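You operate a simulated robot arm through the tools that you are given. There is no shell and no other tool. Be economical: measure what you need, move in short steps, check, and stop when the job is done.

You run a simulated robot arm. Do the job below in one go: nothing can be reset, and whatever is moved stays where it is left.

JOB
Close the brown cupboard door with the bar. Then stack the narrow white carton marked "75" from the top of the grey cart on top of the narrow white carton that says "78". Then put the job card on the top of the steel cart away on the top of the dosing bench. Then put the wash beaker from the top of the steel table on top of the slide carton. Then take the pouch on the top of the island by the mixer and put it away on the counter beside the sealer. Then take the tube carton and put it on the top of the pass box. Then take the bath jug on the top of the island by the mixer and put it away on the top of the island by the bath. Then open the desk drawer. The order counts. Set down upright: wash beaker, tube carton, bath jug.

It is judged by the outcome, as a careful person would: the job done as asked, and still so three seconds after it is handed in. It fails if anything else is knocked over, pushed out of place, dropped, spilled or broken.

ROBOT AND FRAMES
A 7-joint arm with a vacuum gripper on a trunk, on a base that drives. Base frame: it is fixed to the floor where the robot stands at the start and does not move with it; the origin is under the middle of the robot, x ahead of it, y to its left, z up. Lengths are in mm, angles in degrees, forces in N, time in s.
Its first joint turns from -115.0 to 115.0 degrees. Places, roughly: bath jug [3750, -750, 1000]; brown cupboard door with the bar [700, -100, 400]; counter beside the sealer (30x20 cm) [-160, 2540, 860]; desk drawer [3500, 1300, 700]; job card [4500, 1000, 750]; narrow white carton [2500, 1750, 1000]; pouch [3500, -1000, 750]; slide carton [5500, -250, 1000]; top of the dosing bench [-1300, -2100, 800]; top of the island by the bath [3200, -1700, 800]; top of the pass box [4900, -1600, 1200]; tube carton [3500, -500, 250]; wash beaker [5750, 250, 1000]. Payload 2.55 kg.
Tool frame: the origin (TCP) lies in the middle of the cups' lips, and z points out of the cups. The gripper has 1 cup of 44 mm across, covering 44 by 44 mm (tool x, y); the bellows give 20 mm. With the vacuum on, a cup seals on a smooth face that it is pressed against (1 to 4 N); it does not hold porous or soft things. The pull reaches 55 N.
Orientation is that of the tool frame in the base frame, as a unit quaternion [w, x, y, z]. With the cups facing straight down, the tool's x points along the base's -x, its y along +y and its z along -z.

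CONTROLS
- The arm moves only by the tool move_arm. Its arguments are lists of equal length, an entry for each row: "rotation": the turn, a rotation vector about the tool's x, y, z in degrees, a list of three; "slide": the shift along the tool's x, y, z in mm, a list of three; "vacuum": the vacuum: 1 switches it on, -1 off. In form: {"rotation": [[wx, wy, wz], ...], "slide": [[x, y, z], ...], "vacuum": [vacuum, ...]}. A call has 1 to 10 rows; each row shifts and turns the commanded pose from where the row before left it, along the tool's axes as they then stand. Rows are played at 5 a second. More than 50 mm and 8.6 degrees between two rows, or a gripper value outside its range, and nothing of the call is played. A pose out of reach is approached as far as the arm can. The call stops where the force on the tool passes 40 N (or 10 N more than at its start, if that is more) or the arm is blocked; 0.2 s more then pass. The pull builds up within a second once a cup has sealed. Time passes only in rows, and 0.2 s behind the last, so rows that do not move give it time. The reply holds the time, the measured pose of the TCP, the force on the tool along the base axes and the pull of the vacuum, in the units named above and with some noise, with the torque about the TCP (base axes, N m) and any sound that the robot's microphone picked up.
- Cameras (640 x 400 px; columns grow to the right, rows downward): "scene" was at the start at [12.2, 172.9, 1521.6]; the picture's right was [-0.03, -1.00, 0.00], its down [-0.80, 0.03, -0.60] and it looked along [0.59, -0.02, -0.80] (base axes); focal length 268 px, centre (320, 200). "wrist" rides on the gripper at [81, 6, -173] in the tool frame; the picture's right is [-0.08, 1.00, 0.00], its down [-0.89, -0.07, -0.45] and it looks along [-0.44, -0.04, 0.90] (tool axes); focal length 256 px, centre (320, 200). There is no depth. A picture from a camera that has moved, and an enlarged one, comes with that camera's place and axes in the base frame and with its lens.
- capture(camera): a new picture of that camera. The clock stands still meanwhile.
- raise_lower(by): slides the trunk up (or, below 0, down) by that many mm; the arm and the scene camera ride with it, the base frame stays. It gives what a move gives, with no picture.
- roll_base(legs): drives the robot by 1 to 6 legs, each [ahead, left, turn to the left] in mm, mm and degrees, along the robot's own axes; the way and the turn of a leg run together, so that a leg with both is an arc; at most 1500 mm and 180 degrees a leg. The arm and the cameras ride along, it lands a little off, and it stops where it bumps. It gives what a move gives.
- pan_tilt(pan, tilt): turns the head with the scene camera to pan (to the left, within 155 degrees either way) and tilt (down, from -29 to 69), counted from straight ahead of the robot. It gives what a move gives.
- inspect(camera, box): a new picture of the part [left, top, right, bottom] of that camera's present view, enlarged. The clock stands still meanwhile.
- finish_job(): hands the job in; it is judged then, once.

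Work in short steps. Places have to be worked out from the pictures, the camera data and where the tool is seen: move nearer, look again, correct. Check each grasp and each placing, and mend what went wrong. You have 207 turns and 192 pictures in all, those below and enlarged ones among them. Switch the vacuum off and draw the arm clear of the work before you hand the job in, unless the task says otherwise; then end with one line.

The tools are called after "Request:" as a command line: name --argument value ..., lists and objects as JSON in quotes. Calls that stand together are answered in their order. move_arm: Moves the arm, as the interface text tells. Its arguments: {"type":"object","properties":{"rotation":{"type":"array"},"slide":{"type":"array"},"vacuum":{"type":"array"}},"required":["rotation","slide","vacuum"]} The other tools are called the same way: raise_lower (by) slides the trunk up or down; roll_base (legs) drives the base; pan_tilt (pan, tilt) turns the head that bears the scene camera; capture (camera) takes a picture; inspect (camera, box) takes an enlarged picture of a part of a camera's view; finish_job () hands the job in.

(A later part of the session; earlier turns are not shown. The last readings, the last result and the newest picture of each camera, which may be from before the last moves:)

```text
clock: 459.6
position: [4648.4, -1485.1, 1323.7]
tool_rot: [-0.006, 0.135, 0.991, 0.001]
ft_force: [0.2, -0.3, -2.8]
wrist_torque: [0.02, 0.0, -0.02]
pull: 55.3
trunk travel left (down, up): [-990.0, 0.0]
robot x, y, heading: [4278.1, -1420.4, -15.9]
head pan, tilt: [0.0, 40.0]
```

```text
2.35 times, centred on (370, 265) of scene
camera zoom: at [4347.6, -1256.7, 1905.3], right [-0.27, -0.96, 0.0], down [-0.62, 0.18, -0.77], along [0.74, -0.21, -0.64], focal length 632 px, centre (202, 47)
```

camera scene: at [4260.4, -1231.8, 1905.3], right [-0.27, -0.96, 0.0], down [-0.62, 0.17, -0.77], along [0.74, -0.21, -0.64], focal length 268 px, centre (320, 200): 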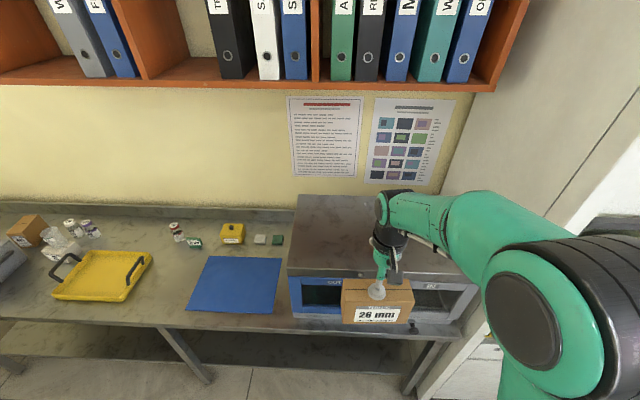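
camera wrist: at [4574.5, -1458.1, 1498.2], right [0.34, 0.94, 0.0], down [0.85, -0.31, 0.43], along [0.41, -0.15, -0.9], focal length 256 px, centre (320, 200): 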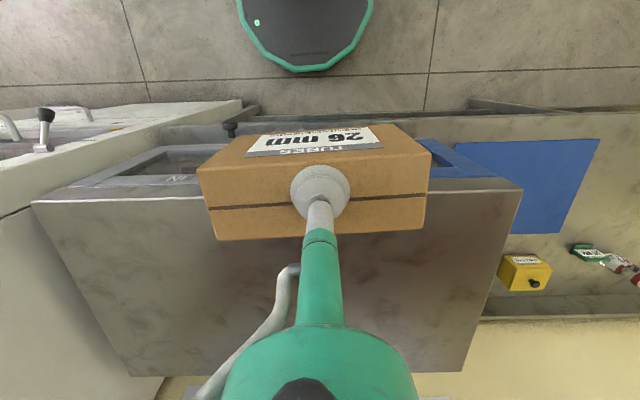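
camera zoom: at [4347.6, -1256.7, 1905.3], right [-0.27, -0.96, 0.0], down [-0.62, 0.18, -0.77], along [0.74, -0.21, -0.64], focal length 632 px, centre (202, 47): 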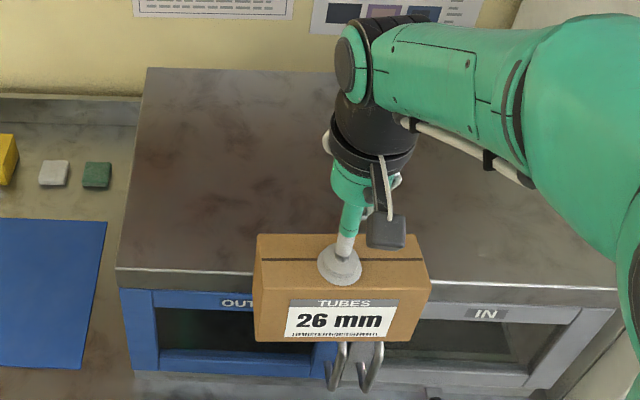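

I need the pass-box height more precisely. I take a zoomed view of its front corner here, then again after backing off 60 mm.

Request:
inspect --camera "wrist" --box '[470, 150, 570, 220]'

Request:
roll_base --legs '[[-80, 0, 0]]'

Request:
inspect --camera "wrist" --box '[460, 200, 560, 270]'

```text
5.71 times, centred on (520, 185) of wrist
camera zoom: at [4574.5, -1458.1, 1498.2], right [0.34, 0.94, 0.0], down [0.85, -0.31, 0.43], along [0.41, -0.15, -0.9], focal length 1463 px, centre (-823, 286)
```

zoom: 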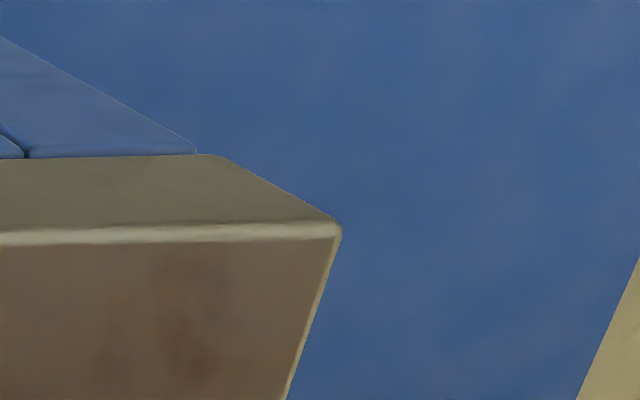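

```text
clock: 460.6
position: [4572.5, -1465.2, 1322.6]
tool_rot: [-0.006, 0.136, 0.991, 0.0]
ft_force: [0.0, 0.9, -3.0]
wrist_torque: [0.0, 0.0, 0.03]
pull: 54.9
trunk travel left (down, up): [-990.0, 0.0]
robot x, y, heading: [4200.5, -1396.5, -16.1]
head pan, tilt: [0.0, 40.0]
```

```text
5.71 times, centred on (510, 235) of wrist
camera zoom: at [4499.2, -1437.2, 1498.1], right [0.34, 0.94, 0.0], down [0.85, -0.31, 0.43], along [0.41, -0.15, -0.9], focal length 1463 px, centre (-766, 0)
```

zoom: 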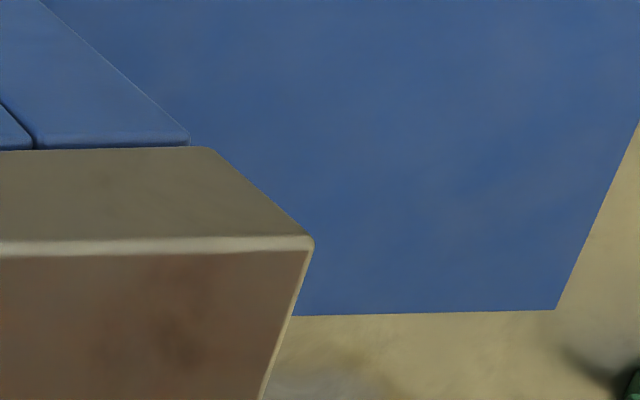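

Pass-box top ≈1205; carton bottom ≈1223. That gives ≈18 mm clearance. Drive forward 130 and check.

Request:
roll_base --legs '[[130, 0, 0]]'

Request:
capture --camera "scene"

```text
clock: 461.9
position: [4696.2, -1500.1, 1324.9]
tool_rot: [-0.006, 0.135, 0.991, 0.001]
ft_force: [0.0, 0.1, -3.5]
wrist_torque: [0.02, 0.01, 0.03]
pull: 54.9
trunk travel left (down, up): [-990.0, 0.0]
robot x, y, heading: [4322.8, -1434.1, -16.1]
head pan, tilt: [0.0, 40.0]
```

```text
52 pictures are left
camera scene: at [4394.9, -1270.4, 1905.4], right [-0.28, -0.96, 0.0], down [-0.62, 0.18, -0.77], along [0.74, -0.21, -0.64], focal length 268 px, centre (320, 200)
```

scene: 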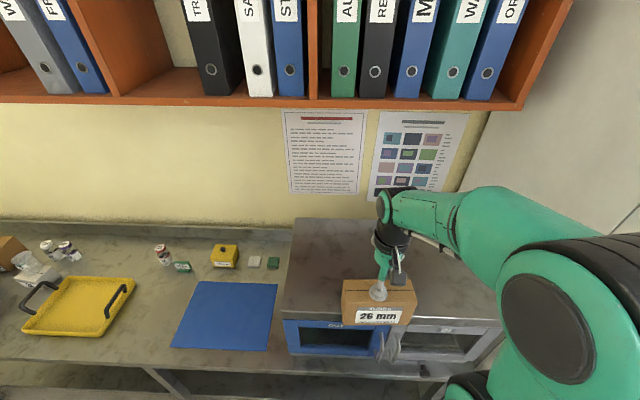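

Carton is entering over the top without contact. Drive 65 mm more.

Request:
roll_base --legs '[[65, 0, 0]]'

Request:
capture --camera "wrist"

Request:
inspect --camera "scene" --box '[270, 200, 510, 400]'

```text
clock: 462.9
position: [4753.5, -1518.2, 1323.5]
tool_rot: [-0.006, 0.136, 0.991, 0.0]
ft_force: [0.5, 0.2, -3.8]
wrist_torque: [0.02, 0.02, -0.01]
pull: 55.0
trunk travel left (down, up): [-990.0, 0.0]
robot x, y, heading: [4383.1, -1451.7, -15.9]
head pan, tilt: [0.0, 40.0]
```

```text
51 pictures are left
camera wrist: at [4681.7, -1489.8, 1498.3], right [0.34, 0.94, 0.0], down [0.85, -0.31, 0.43], along [0.41, -0.15, -0.9], focal length 256 px, centre (320, 200)
```

wrist: 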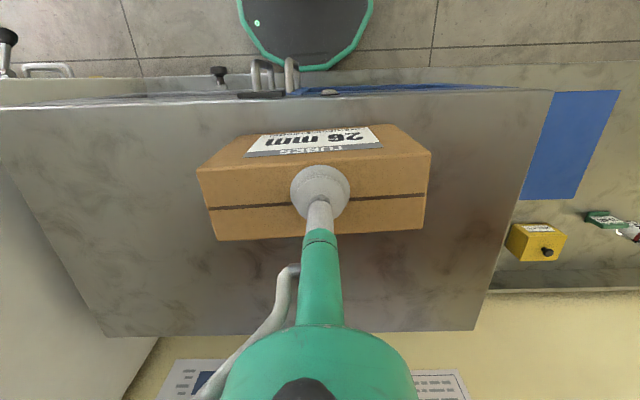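

```text
2.00 times, centred on (390, 300) of scene
camera zoom: at [4455.2, -1287.7, 1905.3], right [-0.28, -0.96, 0.0], down [-0.62, 0.18, -0.77], along [0.74, -0.21, -0.64], focal length 537 px, centre (180, 0)
```

zoom: 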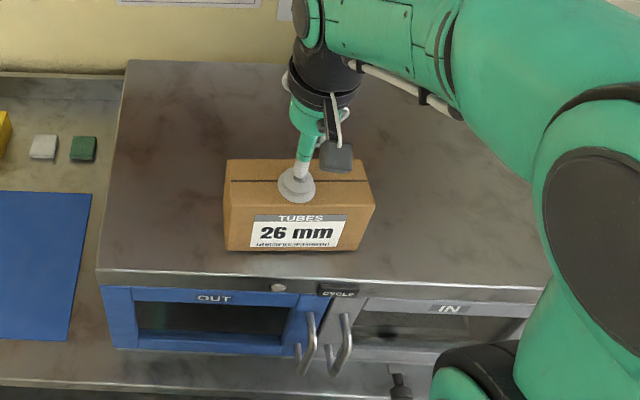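

Carton is fully over the top. Lower in small steps with slight extension until contact.

Request:
move_arm --rotation '[[0, 0, 0], [0, 0, 0], [0, 0, 0], [0, 0, 0]]' --slide '[[-8, 0, 6], [-8, 0, 4], [0, 0, 3], [0, 0, 3]]' --vacuum '[1, 1, 1, 1]'

Request:
inspect --camera "scene" --box '[340, 250, 500, 360]'

```text
clock: 463.5
position: [4767.4, -1521.1, 1319.2]
tool_rot: [-0.005, 0.135, 0.991, 0.001]
ft_force: [-10.8, 3.5, 27.0]
wrist_torque: [-0.14, 0.28, -0.03]
pull: 54.9
trunk travel left (down, up): [-990.0, 0.0]
robot x, y, heading: [4383.1, -1451.9, -16.0]
head pan, tilt: [0.0, 40.0]
stopped in row 3: the force on the tool passed its limit at 42 N (the readings are from after the stop); the commanded pose is now the measured one
```

```text
3.64 times, centred on (420, 305) of scene
camera zoom: at [4454.0, -1287.6, 1905.6], right [-0.28, -0.96, 0.0], down [-0.62, 0.18, -0.77], along [0.74, -0.21, -0.64], focal length 976 px, centre (-44, -182)
```

zoom: 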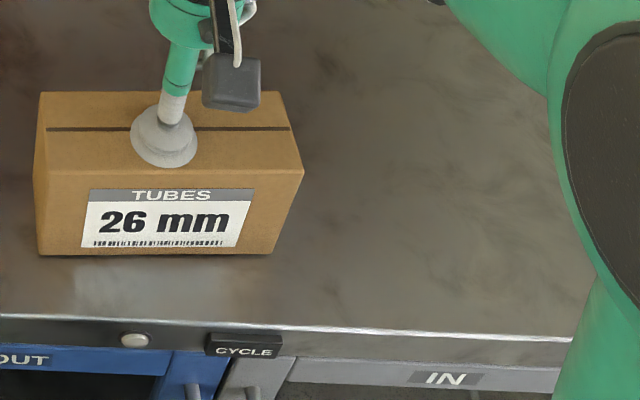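

Contact made; carton rests on the pass box. Release and rise (backing off with the base if the arm can't go higher).

Request:
move_arm --rotation '[[0, 0, 0], [0, 0, 0], [0, 0, 0], [0, 0, 0], [0, 0, 0], [0, 0, 0], [0, 0, 0]]' --slide '[[0, 0, -1], [0, 0, 0], [0, 0, 0], [0, 0, 0], [0, 0, 0], [0, 0, -4], [0, 0, -4]]' --vacuum '[1, -1, -1, -1, -1, -1, -1]'

Request:
inspect --camera "scene" --box '[340, 230, 500, 340]'

```text
clock: 465.1
position: [4769.7, -1522.5, 1321.2]
tool_rot: [-0.005, 0.136, 0.991, 0.0]
ft_force: [-0.1, -0.3, 0.1]
wrist_torque: [0.0, 0.0, 0.01]
pull: 0.0
out of reach, approached as far as the arm can: row 7
trunk travel left (down, up): [-990.0, 0.0]
robot x, y, heading: [4387.6, -1450.8, -16.0]
head pan, tilt: [0.0, 40.0]
```

```text
3.64 times, centred on (420, 285) of scene
camera zoom: at [4456.3, -1288.0, 1905.3], right [-0.28, -0.96, 0.0], down [-0.62, 0.18, -0.77], along [0.74, -0.21, -0.64], focal length 976 px, centre (-44, -109)
```

zoom: 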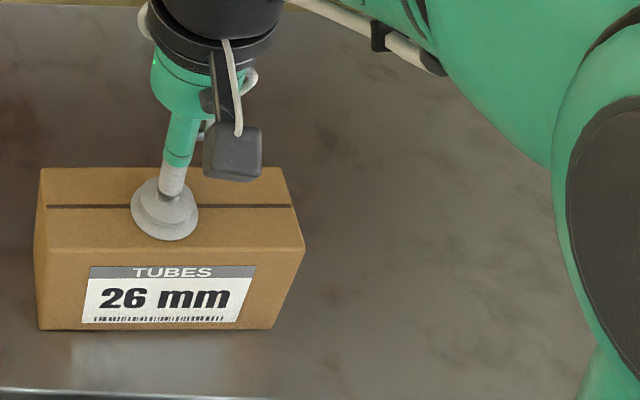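

Released with zero force. Rise while retracting gradually.

Request:
move_arm --rotation '[[0, 0, 0], [0, 0, 0], [0, 0, 0], [0, 0, 0], [0, 0, 0]]' --slide '[[2, 0, -3], [4, 0, -5], [8, 0, -7], [15, 0, -10], [25, 0, -10]]' --vacuum '[-1, -1, -1, -1, -1]'

Request:
capture --camera "scene"

```text
clock: 466.3
position: [4713.4, -1505.2, 1327.6]
tool_rot: [-0.005, 0.136, 0.991, 0.0]
ft_force: [0.0, 0.7, -0.6]
wrist_torque: [0.02, -0.08, -0.01]
pull: 0.1
out of reach, approached as far as the arm can: row 2, 3, 4, 5
trunk travel left (down, up): [-990.0, 0.0]
robot x, y, heading: [4389.7, -1448.5, -16.0]
head pan, tilt: [0.0, 40.0]
```

```text
47 pictures are left
camera scene: at [4454.0, -1287.5, 1905.4], right [-0.28, -0.96, 0.0], down [-0.62, 0.18, -0.77], along [0.74, -0.21, -0.64], focal length 268 px, centre (320, 200)
```

scene: 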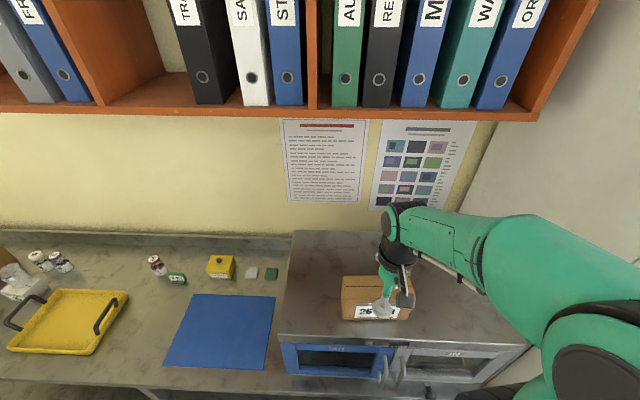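

Tube carton placed upright. Back off, turn around to face the island, and move in front of the jug (≈(3732,-765), top z≈1000).

Request:
roll_base --legs '[[-170, 0, 0], [0, 0, 180], [0, -470, 0], [60, 0, 0]]'

Request:
move_arm --rotation '[[0, 0, 0], [0, 0, 0], [0, 0, 0]]' --slide '[[0, 0, 35], [0, 0, 35], [0, 0, 35]]' --vacuum '[-1, -1, -1]'

Request:
capture --camera "wrist"

Request:
capture --camera "scene"

```text
clock: 478.2
position: [3939.1, -889.7, 1326.9]
tool_rot: [0.0, 0.994, -0.109, 0.005]
ft_force: [0.1, 0.5, -0.7]
wrist_torque: [0.0, 0.01, -0.02]
pull: 0.1
trunk travel left (down, up): [-990.0, 0.0]
robot x, y, heading: [4267.2, -929.6, 167.2]
head pan, tilt: [0.0, 40.0]
```

```text
clock: 479.0
position: [3936.2, -890.7, 1222.9]
tool_rot: [0.001, 0.994, -0.108, 0.006]
ft_force: [0.0, -0.4, -0.2]
wrist_torque: [-0.01, -0.02, -0.02]
pull: 0.0
trunk travel left (down, up): [-990.0, 0.0]
robot x, y, heading: [4270.1, -928.4, 167.1]
head pan, tilt: [0.0, 40.0]
```

```text
46 pictures are left
camera wrist: at [4012.4, -913.3, 1397.0], right [-0.29, -0.96, 0.0], down [-0.86, 0.26, 0.44], along [-0.42, 0.13, -0.9], focal length 256 px, centre (320, 200)
```

wrist: 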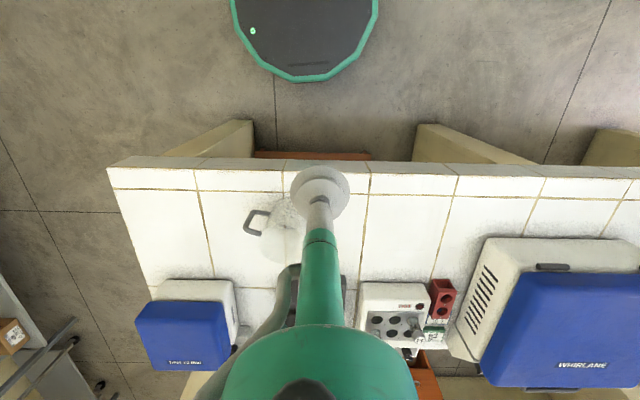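

```text
45 pictures are left
camera scene: at [4202.9, -1096.1, 1905.3], right [0.22, 0.97, 0.0], down [0.63, -0.14, -0.77], along [-0.75, 0.17, -0.64], focal length 268 px, centre (320, 200)
```

scene: 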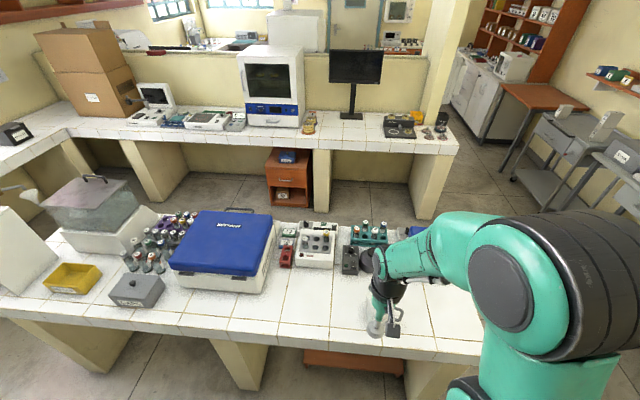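

Shift the tool aside (to robot-left) to see the jug clearly.

Request:
move_arm --rotation '[[0, 0, 0], [0, 0, 0], [0, 0, 0]]' --slide '[[0, 40, 0], [0, 40, 0], [0, 30, 0]]' --vacuum '[-1, -1, -1]'

Request:
inspect --camera "wrist" --box '[120, 170, 320, 295]'

Request:
inspect --camera "scene" --box '[320, 230, 480, 350]'

```text
clock: 479.8
position: [3914.0, -999.8, 1223.6]
tool_rot: [0.001, 0.994, -0.11, 0.006]
ft_force: [-0.3, 0.0, -0.3]
wrist_torque: [0.0, 0.02, -0.04]
pull: 0.0
trunk travel left (down, up): [-990.0, 0.0]
robot x, y, heading: [4271.8, -928.1, 166.9]
head pan, tilt: [0.0, 40.0]
```

```text
3.20 times, centred on (220, 232) of wrist
camera zoom: at [3990.4, -1023.5, 1397.8], right [-0.29, -0.96, 0.0], down [-0.86, 0.26, 0.43], along [-0.41, 0.13, -0.9], focal length 819 px, centre (640, 96)
```

zoom: 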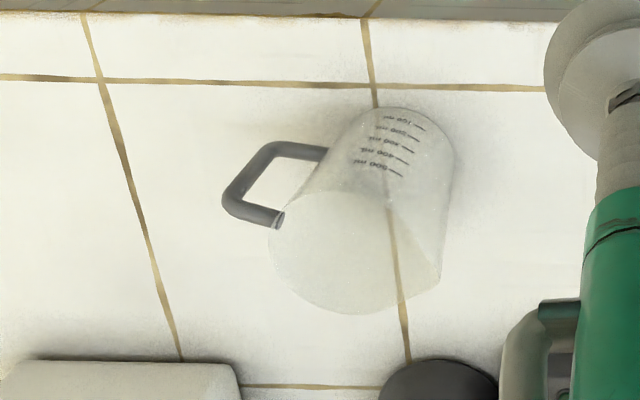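

```text
3.33 times, centred on (400, 290) of scene
camera zoom: at [4204.4, -1097.0, 1905.2], right [0.22, 0.97, 0.0], down [0.63, -0.14, -0.77], along [-0.75, 0.17, -0.64], focal length 895 px, centre (53, -100)
```

zoom: 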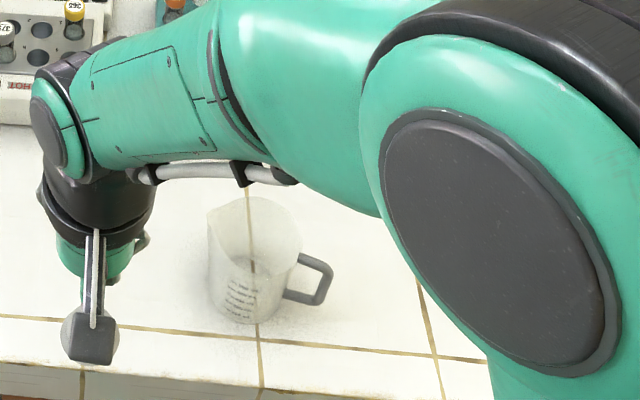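

Jug top ≈ (3741,-752,974), ⌀≈82. Move above it.

Request:
move_arm --rotation '[[0, 0, 0], [0, 0, 0], [0, 0, 0], [0, 0, 0], [0, 0, 0], [0, 0, 0]]' --slide '[[-35, -34, 10], [-35, -34, 20], [-38, -34, 20], [-38, -34, 20], [-38, -34, 25], [-38, -34, 25]]' --vacuum '[-1, -1, -1, -1, -1, -1]'

Request:
capture --camera "wrist"

Request:
inspect --camera "scene" --box '[320, 210, 480, 330]'

```text
refused: row 2 steps farther than a row can; nothing moved
```

```text
42 pictures are left
camera wrist: at [3990.4, -1023.5, 1397.8], right [-0.29, -0.96, 0.0], down [-0.86, 0.26, 0.43], along [-0.41, 0.13, -0.9], focal length 256 px, centre (320, 200)
```

wrist: 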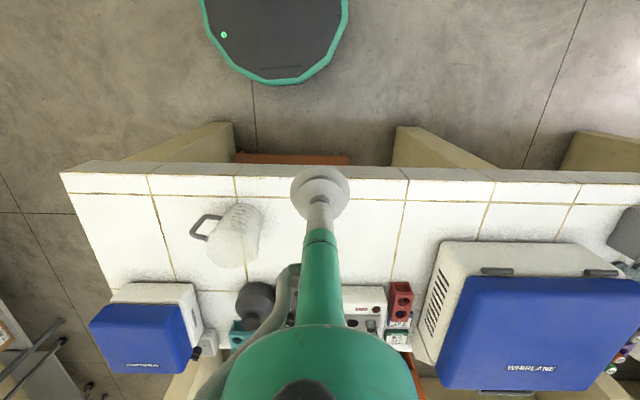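

```text
3.33 times, centred on (400, 270) of scene
camera zoom: at [4204.4, -1097.0, 1905.2], right [0.22, 0.97, 0.0], down [0.63, -0.14, -0.77], along [-0.75, 0.17, -0.64], focal length 895 px, centre (53, -33)
```

zoom: 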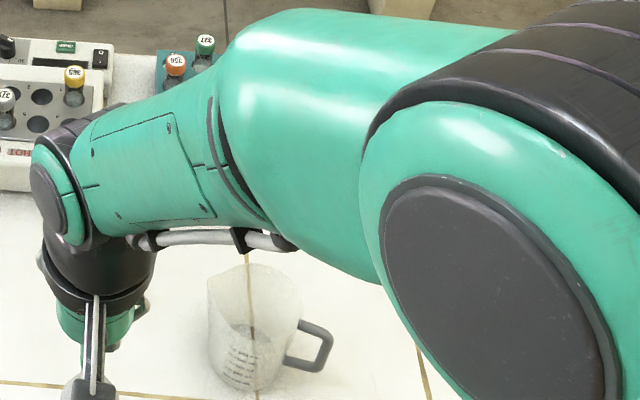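

Steps were too large; repeat with smaller rows.

Request:
move_arm --rotation '[[0, 0, 0], [0, 0, 0], [0, 0, 0], [0, 0, 0], [0, 0, 0], [0, 0, 0], [0, 0, 0], [0, 0, 0]]' --slide '[[-28, -25.5, 15], [-28, -25.5, 15], [-28, -25.5, 15], [-28, -25.5, 15], [-28, -25.5, 15], [-28, -25.5, 15], [-28, -25.5, 15], [-28, -25.5, 15]]' --vacuum '[-1, -1, -1, -1, -1, -1, -1, -1]'

Request:
capture --camera "wrist"

```text
clock: 481.6
position: [3739.0, -750.6, 1097.9]
tool_rot: [0.001, 0.994, -0.108, 0.007]
ft_force: [0.0, -0.6, -0.1]
wrist_torque: [-0.02, -0.04, -0.01]
pull: 0.1
trunk travel left (down, up): [-990.0, 0.0]
robot x, y, heading: [4273.9, -931.5, 167.1]
head pan, tilt: [0.0, 40.0]
```

```text
40 pictures are left
camera wrist: at [3815.4, -772.9, 1272.7], right [-0.29, -0.96, 0.0], down [-0.86, 0.26, 0.43], along [-0.42, 0.13, -0.9], focal length 256 px, centre (320, 200)
```

wrist: 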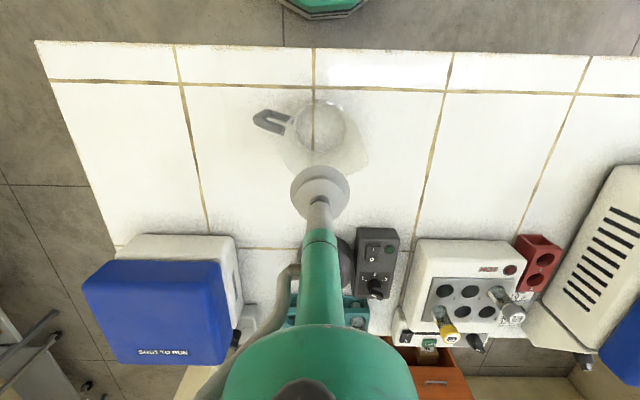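

Aligned over the jug's top. Descend with vacuum on near the end.

Request:
move_arm --rotation '[[0, 0, 0], [0, 0, 0], [0, 0, 0], [0, 0, 0], [0, 0, 0], [0, 0, 0]]' --slide '[[0, 0, 40], [0, 0, 40], [0, 0, 20], [0, 0, 8], [0, 0, 6], [0, 0, 5]]' --vacuum '[-1, -1, 1, 1, 1, 1]'

Request:
capture --camera "wrist"

```text
clock: 483.0
position: [3742.3, -749.9, 981.1]
tool_rot: [0.0, 0.994, -0.109, 0.006]
ft_force: [0.3, -0.7, 0.1]
wrist_torque: [0.01, 0.02, 0.03]
pull: 54.9
trunk travel left (down, up): [-990.0, 0.0]
robot x, y, heading: [4271.7, -926.8, 167.3]
head pan, tilt: [0.0, 40.0]
```

```text
39 pictures are left
camera wrist: at [3818.4, -773.4, 1154.5], right [-0.29, -0.96, 0.0], down [-0.86, 0.26, 0.43], along [-0.42, 0.13, -0.9], focal length 256 px, centre (320, 200)
```

wrist: 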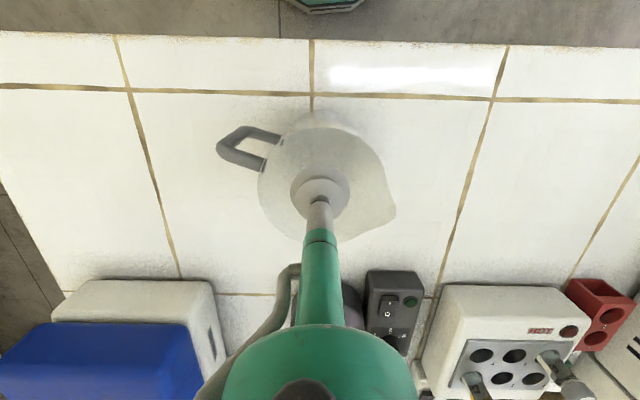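

Sealed on the jug. Lift and check it hangs upright.

Request:
move_arm --rotation '[[0, 0, 0], [0, 0, 0], [0, 0, 0], [0, 0, 0], [0, 0, 0], [0, 0, 0]]' --slide '[[0, 0, -10], [0, 0, -30], [0, 0, -40], [10, 0, -40], [30, 0, -35], [35, 0, -30]]' --vacuum '[1, 1, 1, 1, 1, 1]'

Request:
move_arm --rotation '[[0, 0, 0], [0, 0, 0]]' --slide '[[40, 0, 0], [40, 0, 0]]' --vacuum '[1, 1]'

Request:
capture --camera "scene"

```text
clock: 484.4
position: [3813.5, -768.6, 1166.0]
tool_rot: [0.001, 0.994, -0.108, 0.005]
ft_force: [0.6, -0.1, -0.3]
wrist_torque: [0.02, 0.01, -0.01]
pull: 55.3
trunk travel left (down, up): [-990.0, 0.0]
robot x, y, heading: [4271.8, -932.4, 167.2]
head pan, tilt: [0.0, 40.0]
```

```text
clock: 485.0
position: [3894.7, -781.7, 1167.2]
tool_rot: [0.001, 0.994, -0.109, 0.005]
ft_force: [0.3, -0.1, -1.2]
wrist_torque: [0.03, 0.0, -0.02]
pull: 54.8
trunk travel left (down, up): [-990.0, 0.0]
robot x, y, heading: [4271.6, -927.4, 167.3]
head pan, tilt: [0.0, 40.0]
```

```text
38 pictures are left
camera scene: at [4207.1, -1096.9, 1905.4], right [0.22, 0.97, 0.0], down [0.63, -0.14, -0.77], along [-0.75, 0.17, -0.64], focal length 268 px, centre (320, 200)
```

scene: 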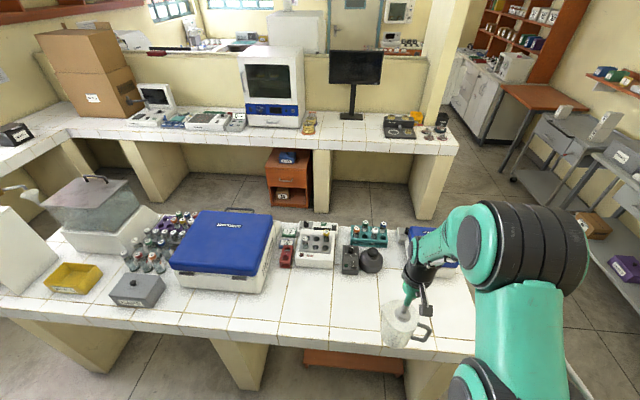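

Jug held upright. Drive left along the island to its bath end.

Request:
roll_base --legs '[[0, 0, -3], [0, 830, 0]]'

Request:
pan_tilt --pan 0 --tilt 45

Request:
capture --camera "scene"

Request:
capture --camera "wrist"

```text
clock: 489.9
position: [3671.6, -1562.9, 1166.9]
tool_rot: [0.001, 0.991, -0.136, 0.006]
ft_force: [0.2, -1.0, -1.0]
wrist_torque: [0.0, 0.0, -0.02]
pull: 55.0
trunk travel left (down, up): [-990.0, 0.0]
robot x, y, heading: [4044.3, -1724.9, 164.0]
head pan, tilt: [0.0, 40.0]
```

```text
clock: 490.5
position: [3672.3, -1562.4, 1166.3]
tool_rot: [0.001, 0.991, -0.136, 0.007]
ft_force: [-0.5, 0.1, -0.6]
wrist_torque: [0.0, -0.01, 0.03]
pull: 55.3
trunk travel left (down, up): [-990.0, 0.0]
robot x, y, heading: [4041.0, -1730.2, 164.1]
head pan, tilt: [0.0, 45.0]
```

```text
37 pictures are left
camera scene: at [3970.4, -1894.3, 1898.1], right [0.28, 0.96, 0.0], down [0.68, -0.19, -0.71], along [-0.68, 0.2, -0.71], focal length 268 px, centre (320, 200)
```

scene: 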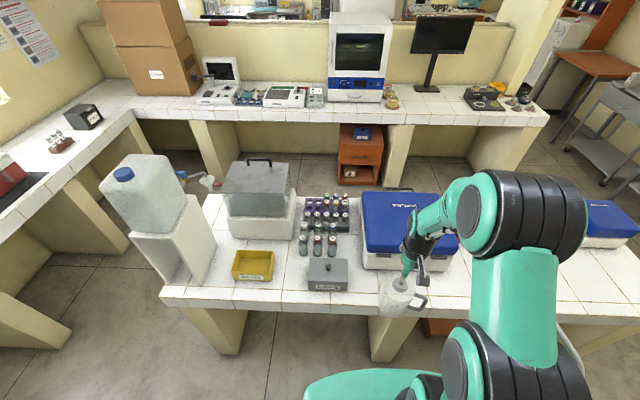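

```text
36 pictures are left
camera wrist: at [3746.6, -1589.7, 1341.6], right [-0.34, -0.94, 0.0], down [-0.85, 0.31, 0.43], along [-0.41, 0.15, -0.9], focal length 256 px, centre (320, 200)
```

wrist: 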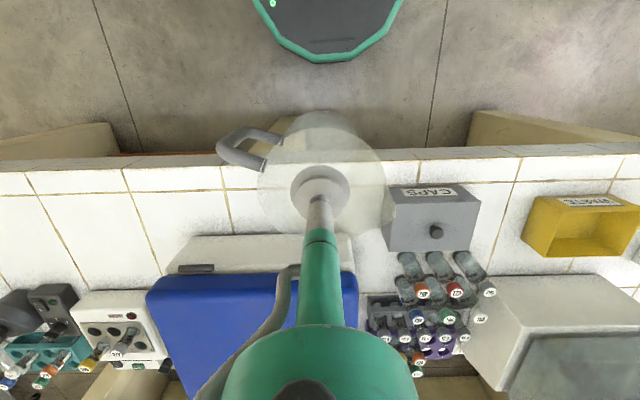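

The bath half of the island has a free strip (~160 mm deep) in front of the large blue-lidded device, beside the CAPS box. Move base 100 forward, extend the arm, and check.

Request:
roll_base --legs '[[100, 0, 0]]'

Request:
move_arm --rotation '[[0, 0, 0], [0, 0, 0], [0, 0, 0]]' --slide '[[-24, 10, 20], [-24, 10, 20], [-23, 10, 20]]' --vacuum '[1, 1, 1]'

Request:
capture --camera "wrist"

Request:
inspect --camera "scene" --box '[290, 200, 490, 340]'

```text
clock: 491.6
position: [3577.9, -1537.3, 1168.0]
tool_rot: [0.001, 0.991, -0.134, 0.006]
ft_force: [-0.3, -0.3, -1.0]
wrist_torque: [0.0, -0.01, 0.0]
pull: 54.4
trunk travel left (down, up): [-990.0, 0.0]
robot x, y, heading: [3947.4, -1703.5, 164.0]
head pan, tilt: [0.0, 45.0]
```

```text
clock: 492.4
position: [3500.3, -1550.3, 1107.0]
tool_rot: [0.0, 0.991, -0.135, 0.007]
ft_force: [0.3, -1.1, -0.6]
wrist_torque: [0.02, -0.03, -0.01]
pull: 55.0
trunk travel left (down, up): [-990.0, 0.0]
robot x, y, heading: [3947.0, -1699.8, 164.3]
head pan, tilt: [0.0, 45.0]
```

```text
35 pictures are left
camera wrist: at [3575.0, -1576.6, 1281.3], right [-0.34, -0.94, 0.0], down [-0.85, 0.31, 0.43], along [-0.41, 0.15, -0.9], focal length 256 px, centre (320, 200)
```

wrist: 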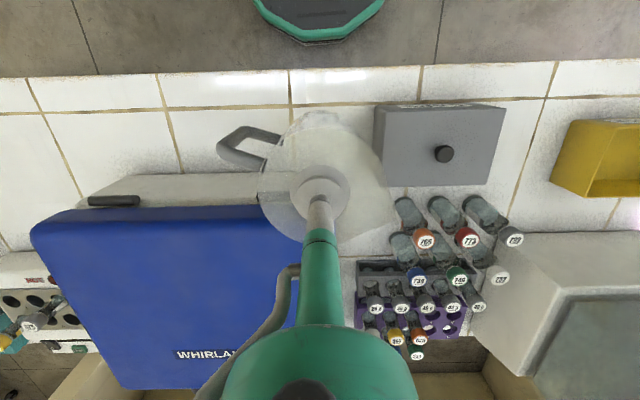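

```text
2.86 times, centred on (390, 270) of scene
camera zoom: at [3875.5, -1867.2, 1898.1], right [0.27, 0.96, 0.0], down [0.68, -0.19, -0.71], along [-0.68, 0.19, -0.71], focal length 767 px, centre (120, 0)
```

zoom: 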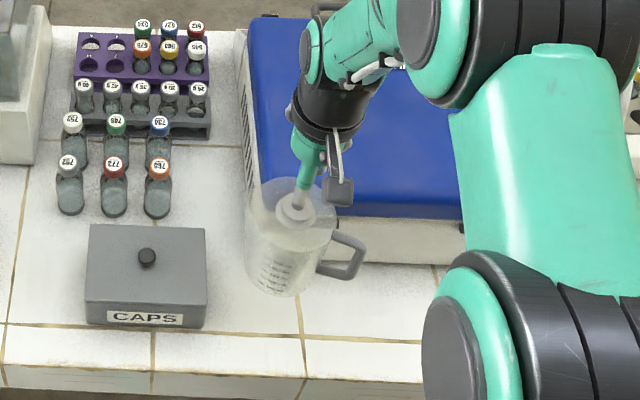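

Landing spot has ≥30 mm margins all round. Descend.

Request:
move_arm --rotation '[[0, 0, 0], [0, 0, 0], [0, 0, 0], [0, 0, 0], [0, 0, 0]]' --slide '[[0, 0, 30], [0, 0, 30], [0, 0, 25], [0, 0, 15], [0, 0, 8]]' --vacuum '[1, 1, 1, 1, 1]'

Request:
inspect --camera "scene" --box '[290, 220, 490, 360]'

```text
clock: 493.6
position: [3503.6, -1547.5, 998.5]
tool_rot: [0.001, 0.991, -0.135, 0.005]
ft_force: [0.2, 0.1, -0.5]
wrist_torque: [-0.01, 0.03, -0.02]
pull: 54.7
trunk travel left (down, up): [-990.0, 0.0]
robot x, y, heading: [3947.8, -1699.4, 164.1]
head pan, tilt: [0.0, 45.0]
```

```text
2.86 times, centred on (390, 290) of scene
camera zoom: at [3877.1, -1867.3, 1898.1], right [0.27, 0.96, 0.0], down [0.68, -0.19, -0.71], along [-0.68, 0.19, -0.71], focal length 767 px, centre (120, -57)
```

zoom: 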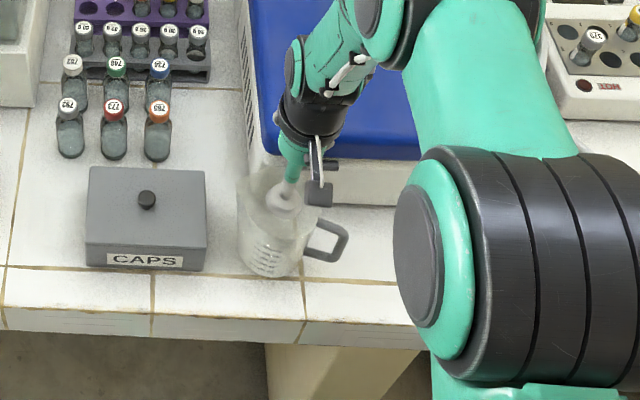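

Well clear of the neighbours. Lower in small steps to contact.

Request:
move_arm --rotation '[[0, 0, 0], [0, 0, 0], [0, 0, 0], [0, 0, 0]]' --slide '[[0, 0, 6], [0, 0, 4], [0, 0, 3], [0, 0, 3]]' --vacuum '[1, 1, 1, 1]'

```text
clock: 494.6
position: [3505.3, -1547.1, 982.6]
tool_rot: [0.001, 0.991, -0.135, 0.005]
ft_force: [0.0, 0.3, -1.4]
wrist_torque: [-0.02, -0.01, 0.01]
pull: 54.5
trunk travel left (down, up): [-990.0, 0.0]
robot x, y, heading: [3944.8, -1703.7, 164.0]
head pan, tilt: [0.0, 45.0]
```

Request:
move_arm --rotation '[[0, 0, 0], [0, 0, 0], [0, 0, 0]]' --slide '[[0, 0, 3], [0, 0, 2.5], [0, 0, 2]]' --vacuum '[1, 1, 1]'

```text
clock: 495.4
position: [3503.5, -1546.3, 975.0]
tool_rot: [0.001, 0.991, -0.135, 0.005]
ft_force: [1.3, 0.6, 4.2]
wrist_torque: [0.02, 0.01, 0.01]
pull: 55.1
trunk travel left (down, up): [-990.0, 0.0]
robot x, y, heading: [3948.8, -1699.2, 164.1]
head pan, tilt: [0.0, 45.0]
```

Contact. Release, wait, and rise.

Request:
move_arm --rotation '[[0, 0, 0], [0, 0, 0], [0, 0, 0], [0, 0, 0], [0, 0, 0], [0, 0, 0], [0, 0, 0], [0, 0, 0], [0, 0, 0]]' --slide '[[0, 0, 1], [0, 0, 0], [0, 0, 0], [0, 0, 0], [0, 0, 0], [0, 0, -5], [0, 0, -25], [0, 0, -40], [0, 0, -40]]' --vacuum '[1, -1, -1, -1, -1, -1, -1, -1, -1]'

Request:
inspect --camera "scene" --box '[290, 220, 490, 360]'

```text
clock: 497.4
position: [3504.7, -1549.4, 1083.9]
tool_rot: [0.001, 0.991, -0.134, 0.007]
ft_force: [0.1, -0.5, 0.8]
wrist_torque: [0.0, 0.04, -0.02]
pull: 0.0
trunk travel left (down, up): [-990.0, 0.0]
robot x, y, heading: [3946.8, -1701.8, 164.2]
head pan, tilt: [0.0, 45.0]
```

```text
2.86 times, centred on (390, 290) of scene
camera zoom: at [3878.0, -1867.7, 1898.0], right [0.27, 0.96, 0.0], down [0.68, -0.19, -0.71], along [-0.68, 0.19, -0.71], focal length 767 px, centre (120, -57)
```

zoom: 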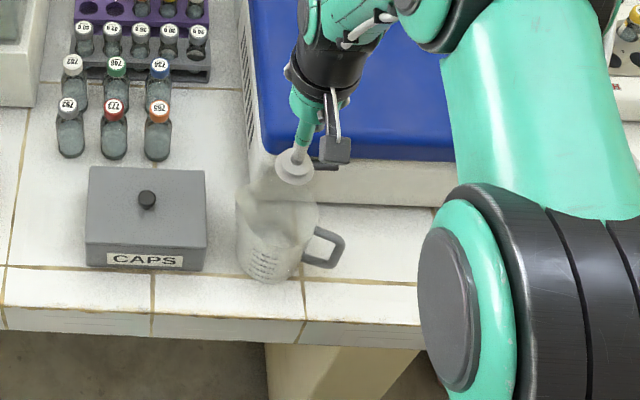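

Jug stands upright on the bath side. Now to the desk drawer: retract, leave the aisle and drive to the front of the steel desk near (3500,1300).

Request:
move_arm --rotation '[[0, 0, 0], [0, 0, 0], [0, 0, 0], [0, 0, 0]]' --slide '[[0, 0, -40], [20, 0, -30], [40, 0, 0], [35, 0, 0]]' --vacuum '[-1, -1, -1, -1]'

Request:
roll_base --legs '[[-300, 0, 0], [0, 0, -81.5], [950, 0, 0], [950, 0, 0], [0, 0, 73], [1150, 0, 0]]'

```text
clock: 498.4
position: [3595.1, -1572.0, 1155.9]
tool_rot: [0.001, 0.991, -0.135, 0.005]
ft_force: [-0.2, -0.7, 0.3]
wrist_torque: [-0.03, 0.02, 0.0]
pull: 0.1
trunk travel left (down, up): [-990.0, 0.0]
robot x, y, heading: [3946.6, -1697.4, 164.3]
head pan, tilt: [0.0, 45.0]
```

```text
clock: 521.6
position: [3139.5, 689.8, 1154.7]
tool_rot: [0.001, 0.981, -0.195, 0.006]
ft_force: [-0.4, -0.5, 0.9]
wrist_torque: [0.01, 0.04, 0.0]
pull: 0.1
trunk travel left (down, up): [-990.0, 0.0]
robot x, y, heading: [3473.5, 516.4, 157.3]
head pan, tilt: [0.0, 45.0]
```

Request:
roll_base --legs '[[0, 0, -83]]'

Request:
pan_tilt --pan 0 --tilt 40

Request:
capture --camera "scene"

```text
clock: 525.5
position: [3594.0, 875.0, 1155.5]
tool_rot: [-0.005, -0.617, 0.787, -0.004]
ft_force: [0.9, 0.0, -0.8]
wrist_torque: [0.01, 0.01, 0.04]
pull: 0.1
trunk travel left (down, up): [-990.0, 0.0]
robot x, y, heading: [3470.8, 518.8, 75.7]
head pan, tilt: [0.0, 45.0]
```

```text
clock: 526.1
position: [3593.7, 873.9, 1155.8]
tool_rot: [-0.004, -0.616, 0.787, -0.003]
ft_force: [0.2, -0.2, 0.1]
wrist_torque: [0.02, -0.02, -0.01]
pull: 0.2
trunk travel left (down, up): [-990.0, 0.0]
robot x, y, heading: [3473.8, 518.4, 75.8]
head pan, tilt: [0.0, 40.0]
```

```text
31 pictures are left
camera scene: at [3306.8, 584.1, 1905.3], right [0.97, -0.25, 0.0], down [-0.16, -0.62, -0.77], along [0.19, 0.74, -0.64], focal length 268 px, centre (320, 200)
```

scene: 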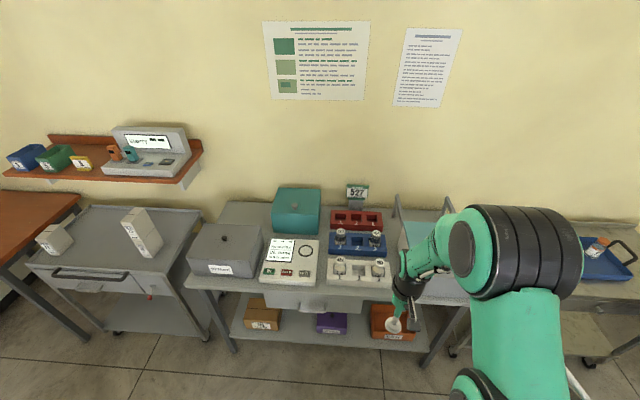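

The desk with the drawer is in front; the stack on the cart still stands. Lower the trunk and inspect the drawer.

Request:
raise_lower --by -400

Request:
pan_tilt --pan 0 --tilt 35

Request:
inspect --camera "scene" --box '[180, 180, 460, 360]'

```text
clock: 530.0
position: [3592.5, 874.4, 755.2]
tool_rot: [-0.005, -0.617, 0.787, -0.005]
ft_force: [0.7, 0.6, 0.4]
wrist_torque: [-0.01, 0.0, 0.02]
pull: 0.1
trunk travel left (down, up): [-590.0, 400.0]
robot x, y, heading: [3474.8, 520.1, 75.8]
head pan, tilt: [0.0, 40.0]
```

```text
clock: 530.6
position: [3593.6, 872.6, 754.8]
tool_rot: [-0.005, -0.616, 0.787, -0.004]
ft_force: [0.4, -0.6, -0.4]
wrist_torque: [-0.02, -0.04, -0.01]
pull: 0.1
trunk travel left (down, up): [-590.0, 400.0]
robot x, y, heading: [3472.9, 516.9, 75.9]
head pan, tilt: [0.0, 35.0]
```

```text
2.22 times, centred on (320, 270) of scene
camera zoom: at [3307.6, 587.0, 1512.9], right [0.97, -0.25, 0.0], down [-0.14, -0.56, -0.82], along [0.2, 0.79, -0.57], focal length 597 px, centre (320, 44)
```

zoom: 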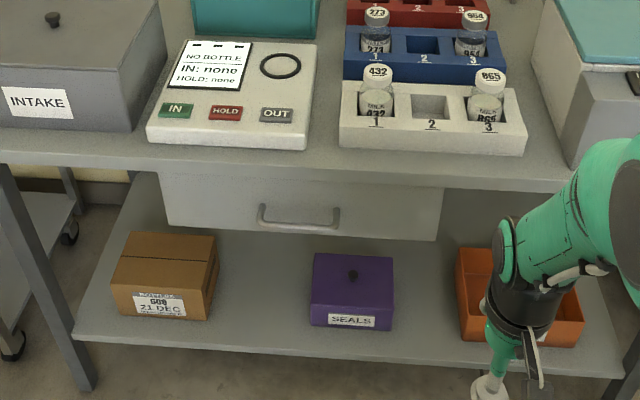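

Drawer front face ≈ z 696–811; I'll grip at ≈(3568,1161,750), right of the handle. Straighten the heading and turn the tool horizontal.

Request:
roll_base --legs '[[0, 0, -2]]'

Request:
move_arm --rotation '[[0, -8.5, 0], [0, -8.5, 0], [0, -8.5, 0], [0, -8.5, 0], [0, -8.5, 0], [0, -8.5, 0], [0, -8.5, 0], [0, -8.5, 0], [0, -8.5, 0], [0, -8.5, 0]]' --slide '[[-18, 0, 0], [-18, 0, 3], [-17, 0, 5], [-16, 0, 8], [-15, 0, 10], [-13, 0, 12], [-11, 0, 14], [-9, 0, 15], [-6, 0, 16], [-4, 0, 16]]' --vacuum '[-1, -1, -1, -1, -1, -1, -1, -1, -1, -1]'

Request:
capture --camera "wrist"

```text
clock: 531.4
position: [3605.6, 869.1, 756.2]
tool_rot: [-0.005, -0.601, 0.799, -0.004]
ft_force: [-0.1, 0.1, 0.4]
wrist_torque: [0.03, -0.02, 0.0]
pull: 0.1
trunk travel left (down, up): [-590.0, 400.0]
robot x, y, heading: [3473.9, 516.1, 73.7]
head pan, tilt: [0.0, 35.0]
```

```text
clock: 533.6
position: [3654.6, 1036.6, 753.6]
tool_rot: [0.536, -0.446, 0.591, 0.405]
ft_force: [-0.4, 0.7, -0.2]
wrist_torque: [-0.03, -0.02, 0.01]
pull: 0.1
out of reach, approached as far as the arm can: row 3, 4
trunk travel left (down, up): [-590.0, 400.0]
robot x, y, heading: [3474.3, 519.6, 73.6]
head pan, tilt: [0.0, 35.0]
```

```text
29 pictures are left
camera wrist: at [3598.7, 866.1, 690.3], right [-0.96, 0.28, 0.08], down [-0.03, -0.36, 0.93], along [0.29, 0.89, 0.35], focal length 256 px, centre (320, 200)
```

wrist: 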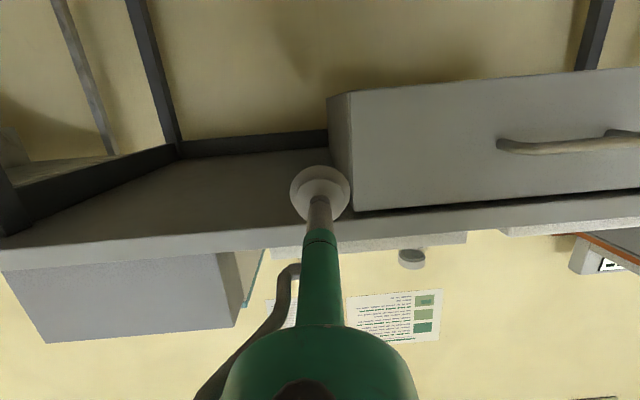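

Tool is nearly horizontal. Move the base 112 mm left and 65 mm forward, keeping short of the face.

Request:
roll_base --legs '[[0, 112, 0], [65, 0, 0]]'

Request:
capture --camera "wrist"

```text
clock: 535.4
position: [3566.3, 1130.6, 752.9]
tool_rot: [0.536, -0.446, 0.592, 0.404]
ft_force: [-0.4, 0.4, -0.5]
wrist_torque: [0.0, -0.01, -0.03]
pull: 0.1
trunk travel left (down, up): [-590.0, 400.0]
robot x, y, heading: [3383.8, 611.8, 73.5]
head pan, tilt: [0.0, 35.0]
```

```text
28 pictures are left
camera wrist: at [3511.1, 959.9, 690.3], right [-0.96, 0.28, 0.08], down [-0.03, -0.36, 0.93], along [0.29, 0.89, 0.35], focal length 256 px, centre (320, 200)
```

wrist: 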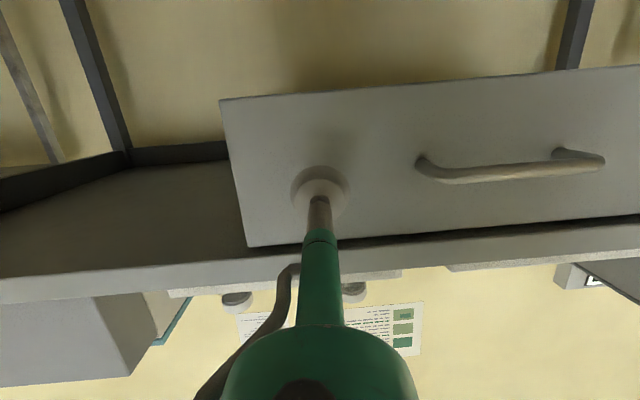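

Cup is just in front of the face, between the drawer end and the handle. Advance with vacuum on.

Request:
move_arm --rotation '[[0, 0, 0], [0, 0, 0], [0, 0, 0], [0, 0, 0], [0, 0, 0], [0, 0, 0]]' --slide '[[0, 0, 8], [0, 0, 7], [0, 0, 6], [0, 0, 5], [0, 0, 5], [0, 0, 4]]' --vacuum '[1, 1, 1, 1, 1, 1]'

```text
clock: 536.8
position: [3576.2, 1164.9, 748.5]
tool_rot: [0.536, -0.446, 0.592, 0.404]
ft_force: [-0.9, 4.2, -4.2]
wrist_torque: [0.73, -0.11, -0.5]
pull: 55.1
trunk travel left (down, up): [-590.0, 400.0]
robot x, y, heading: [3387.3, 610.8, 73.5]
head pan, tilt: [0.0, 35.0]
```

Sealed on the drawer front. Pull by backing the base.

Request:
roll_base --legs '[[-60, 0, 0]]'

Request:
capture --camera "wrist"

```text
clock: 537.8
position: [3555.7, 1105.9, 749.4]
tool_rot: [0.534, -0.448, 0.592, 0.404]
ft_force: [-4.8, 2.7, -6.0]
wrist_torque: [0.66, -0.05, -0.66]
pull: 55.0
trunk travel left (down, up): [-590.0, 400.0]
robot x, y, heading: [3373.5, 556.8, 73.5]
head pan, tilt: [0.0, 35.0]
```

```text
27 pictures are left
camera wrist: at [3501.7, 934.9, 686.9], right [-0.96, 0.28, 0.08], down [-0.03, -0.36, 0.93], along [0.29, 0.89, 0.35], focal length 256 px, centre (320, 200)
```

wrist: 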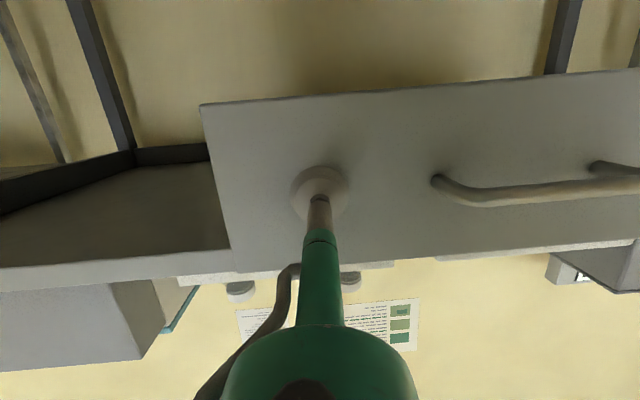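

The drawer is coming out. Continue pulling.

Request:
roll_base --legs '[[-80, 0, 0]]'

Request:
roll_base --legs '[[-60, 0, 0]]'

Request:
capture --camera "scene"

```text
clock: 538.8
position: [3531.1, 1029.1, 748.4]
tool_rot: [0.533, -0.45, 0.591, 0.405]
ft_force: [-12.1, 4.8, -2.1]
wrist_torque: [0.61, -0.01, -0.69]
pull: 55.0
trunk travel left (down, up): [-590.0, 400.0]
robot x, y, heading: [3343.8, 475.7, 73.9]
head pan, tilt: [0.0, 35.0]
```

```text
clock: 539.8
position: [3511.1, 971.2, 749.9]
tool_rot: [0.532, -0.452, 0.589, 0.407]
ft_force: [-17.5, 5.3, 0.0]
wrist_torque: [0.56, -0.05, -0.7]
pull: 55.0
trunk travel left (down, up): [-590.0, 400.0]
robot x, y, heading: [3329.8, 417.8, 73.7]
head pan, tilt: [0.0, 35.0]
```

```text
26 pictures are left
camera scene: at [3162.7, 491.6, 1512.6], right [0.96, -0.28, 0.0], down [-0.16, -0.55, -0.82], along [0.23, 0.79, -0.57], focal length 268 px, centre (320, 200)
```

scene: 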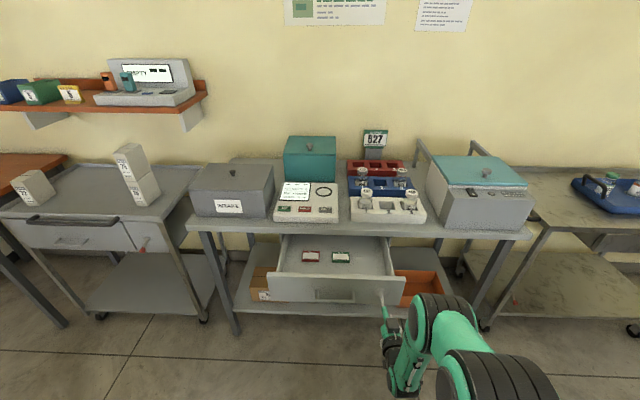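

Drawer is open about 200 mm; there is some side force, so I pull a bit further with a small leftward correction.

Request:
roll_base --legs '[[-70, 10, 0]]'

Request:
inspect --camera "scene" --box '[0, 120, 200, 240]'

Request:
capture --camera "scene"

```text
clock: 540.8
position: [3489.1, 905.8, 748.9]
tool_rot: [0.534, -0.446, 0.593, 0.405]
ft_force: [24.0, -8.2, -0.8]
wrist_torque: [0.48, 0.04, 0.11]
pull: 55.0
trunk travel left (down, up): [-590.0, 400.0]
robot x, y, heading: [3302.0, 358.7, 73.6]
head pan, tilt: [0.0, 35.0]
```

```text
3.20 times, centred on (100, 180) of scene
camera zoom: at [3140.0, 426.8, 1513.3], right [0.96, -0.28, 0.0], down [-0.16, -0.55, -0.82], along [0.23, 0.79, -0.57], focal length 859 px, centre (1024, 264)
```

zoom: 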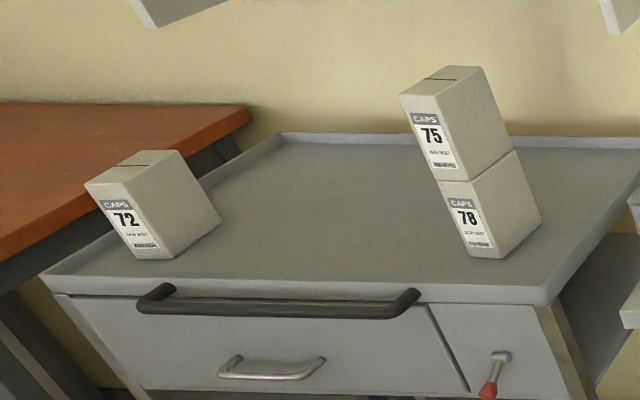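

```text
24 pictures are left
camera scene: at [3140.0, 426.8, 1513.3], right [0.96, -0.28, 0.0], down [-0.16, -0.55, -0.82], along [0.23, 0.79, -0.57], focal length 268 px, centre (320, 200)
```

scene: 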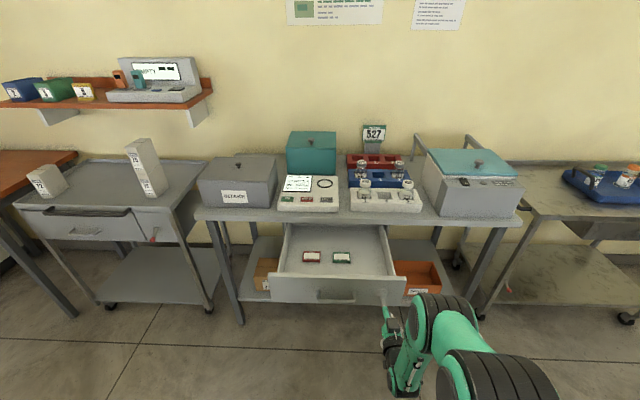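

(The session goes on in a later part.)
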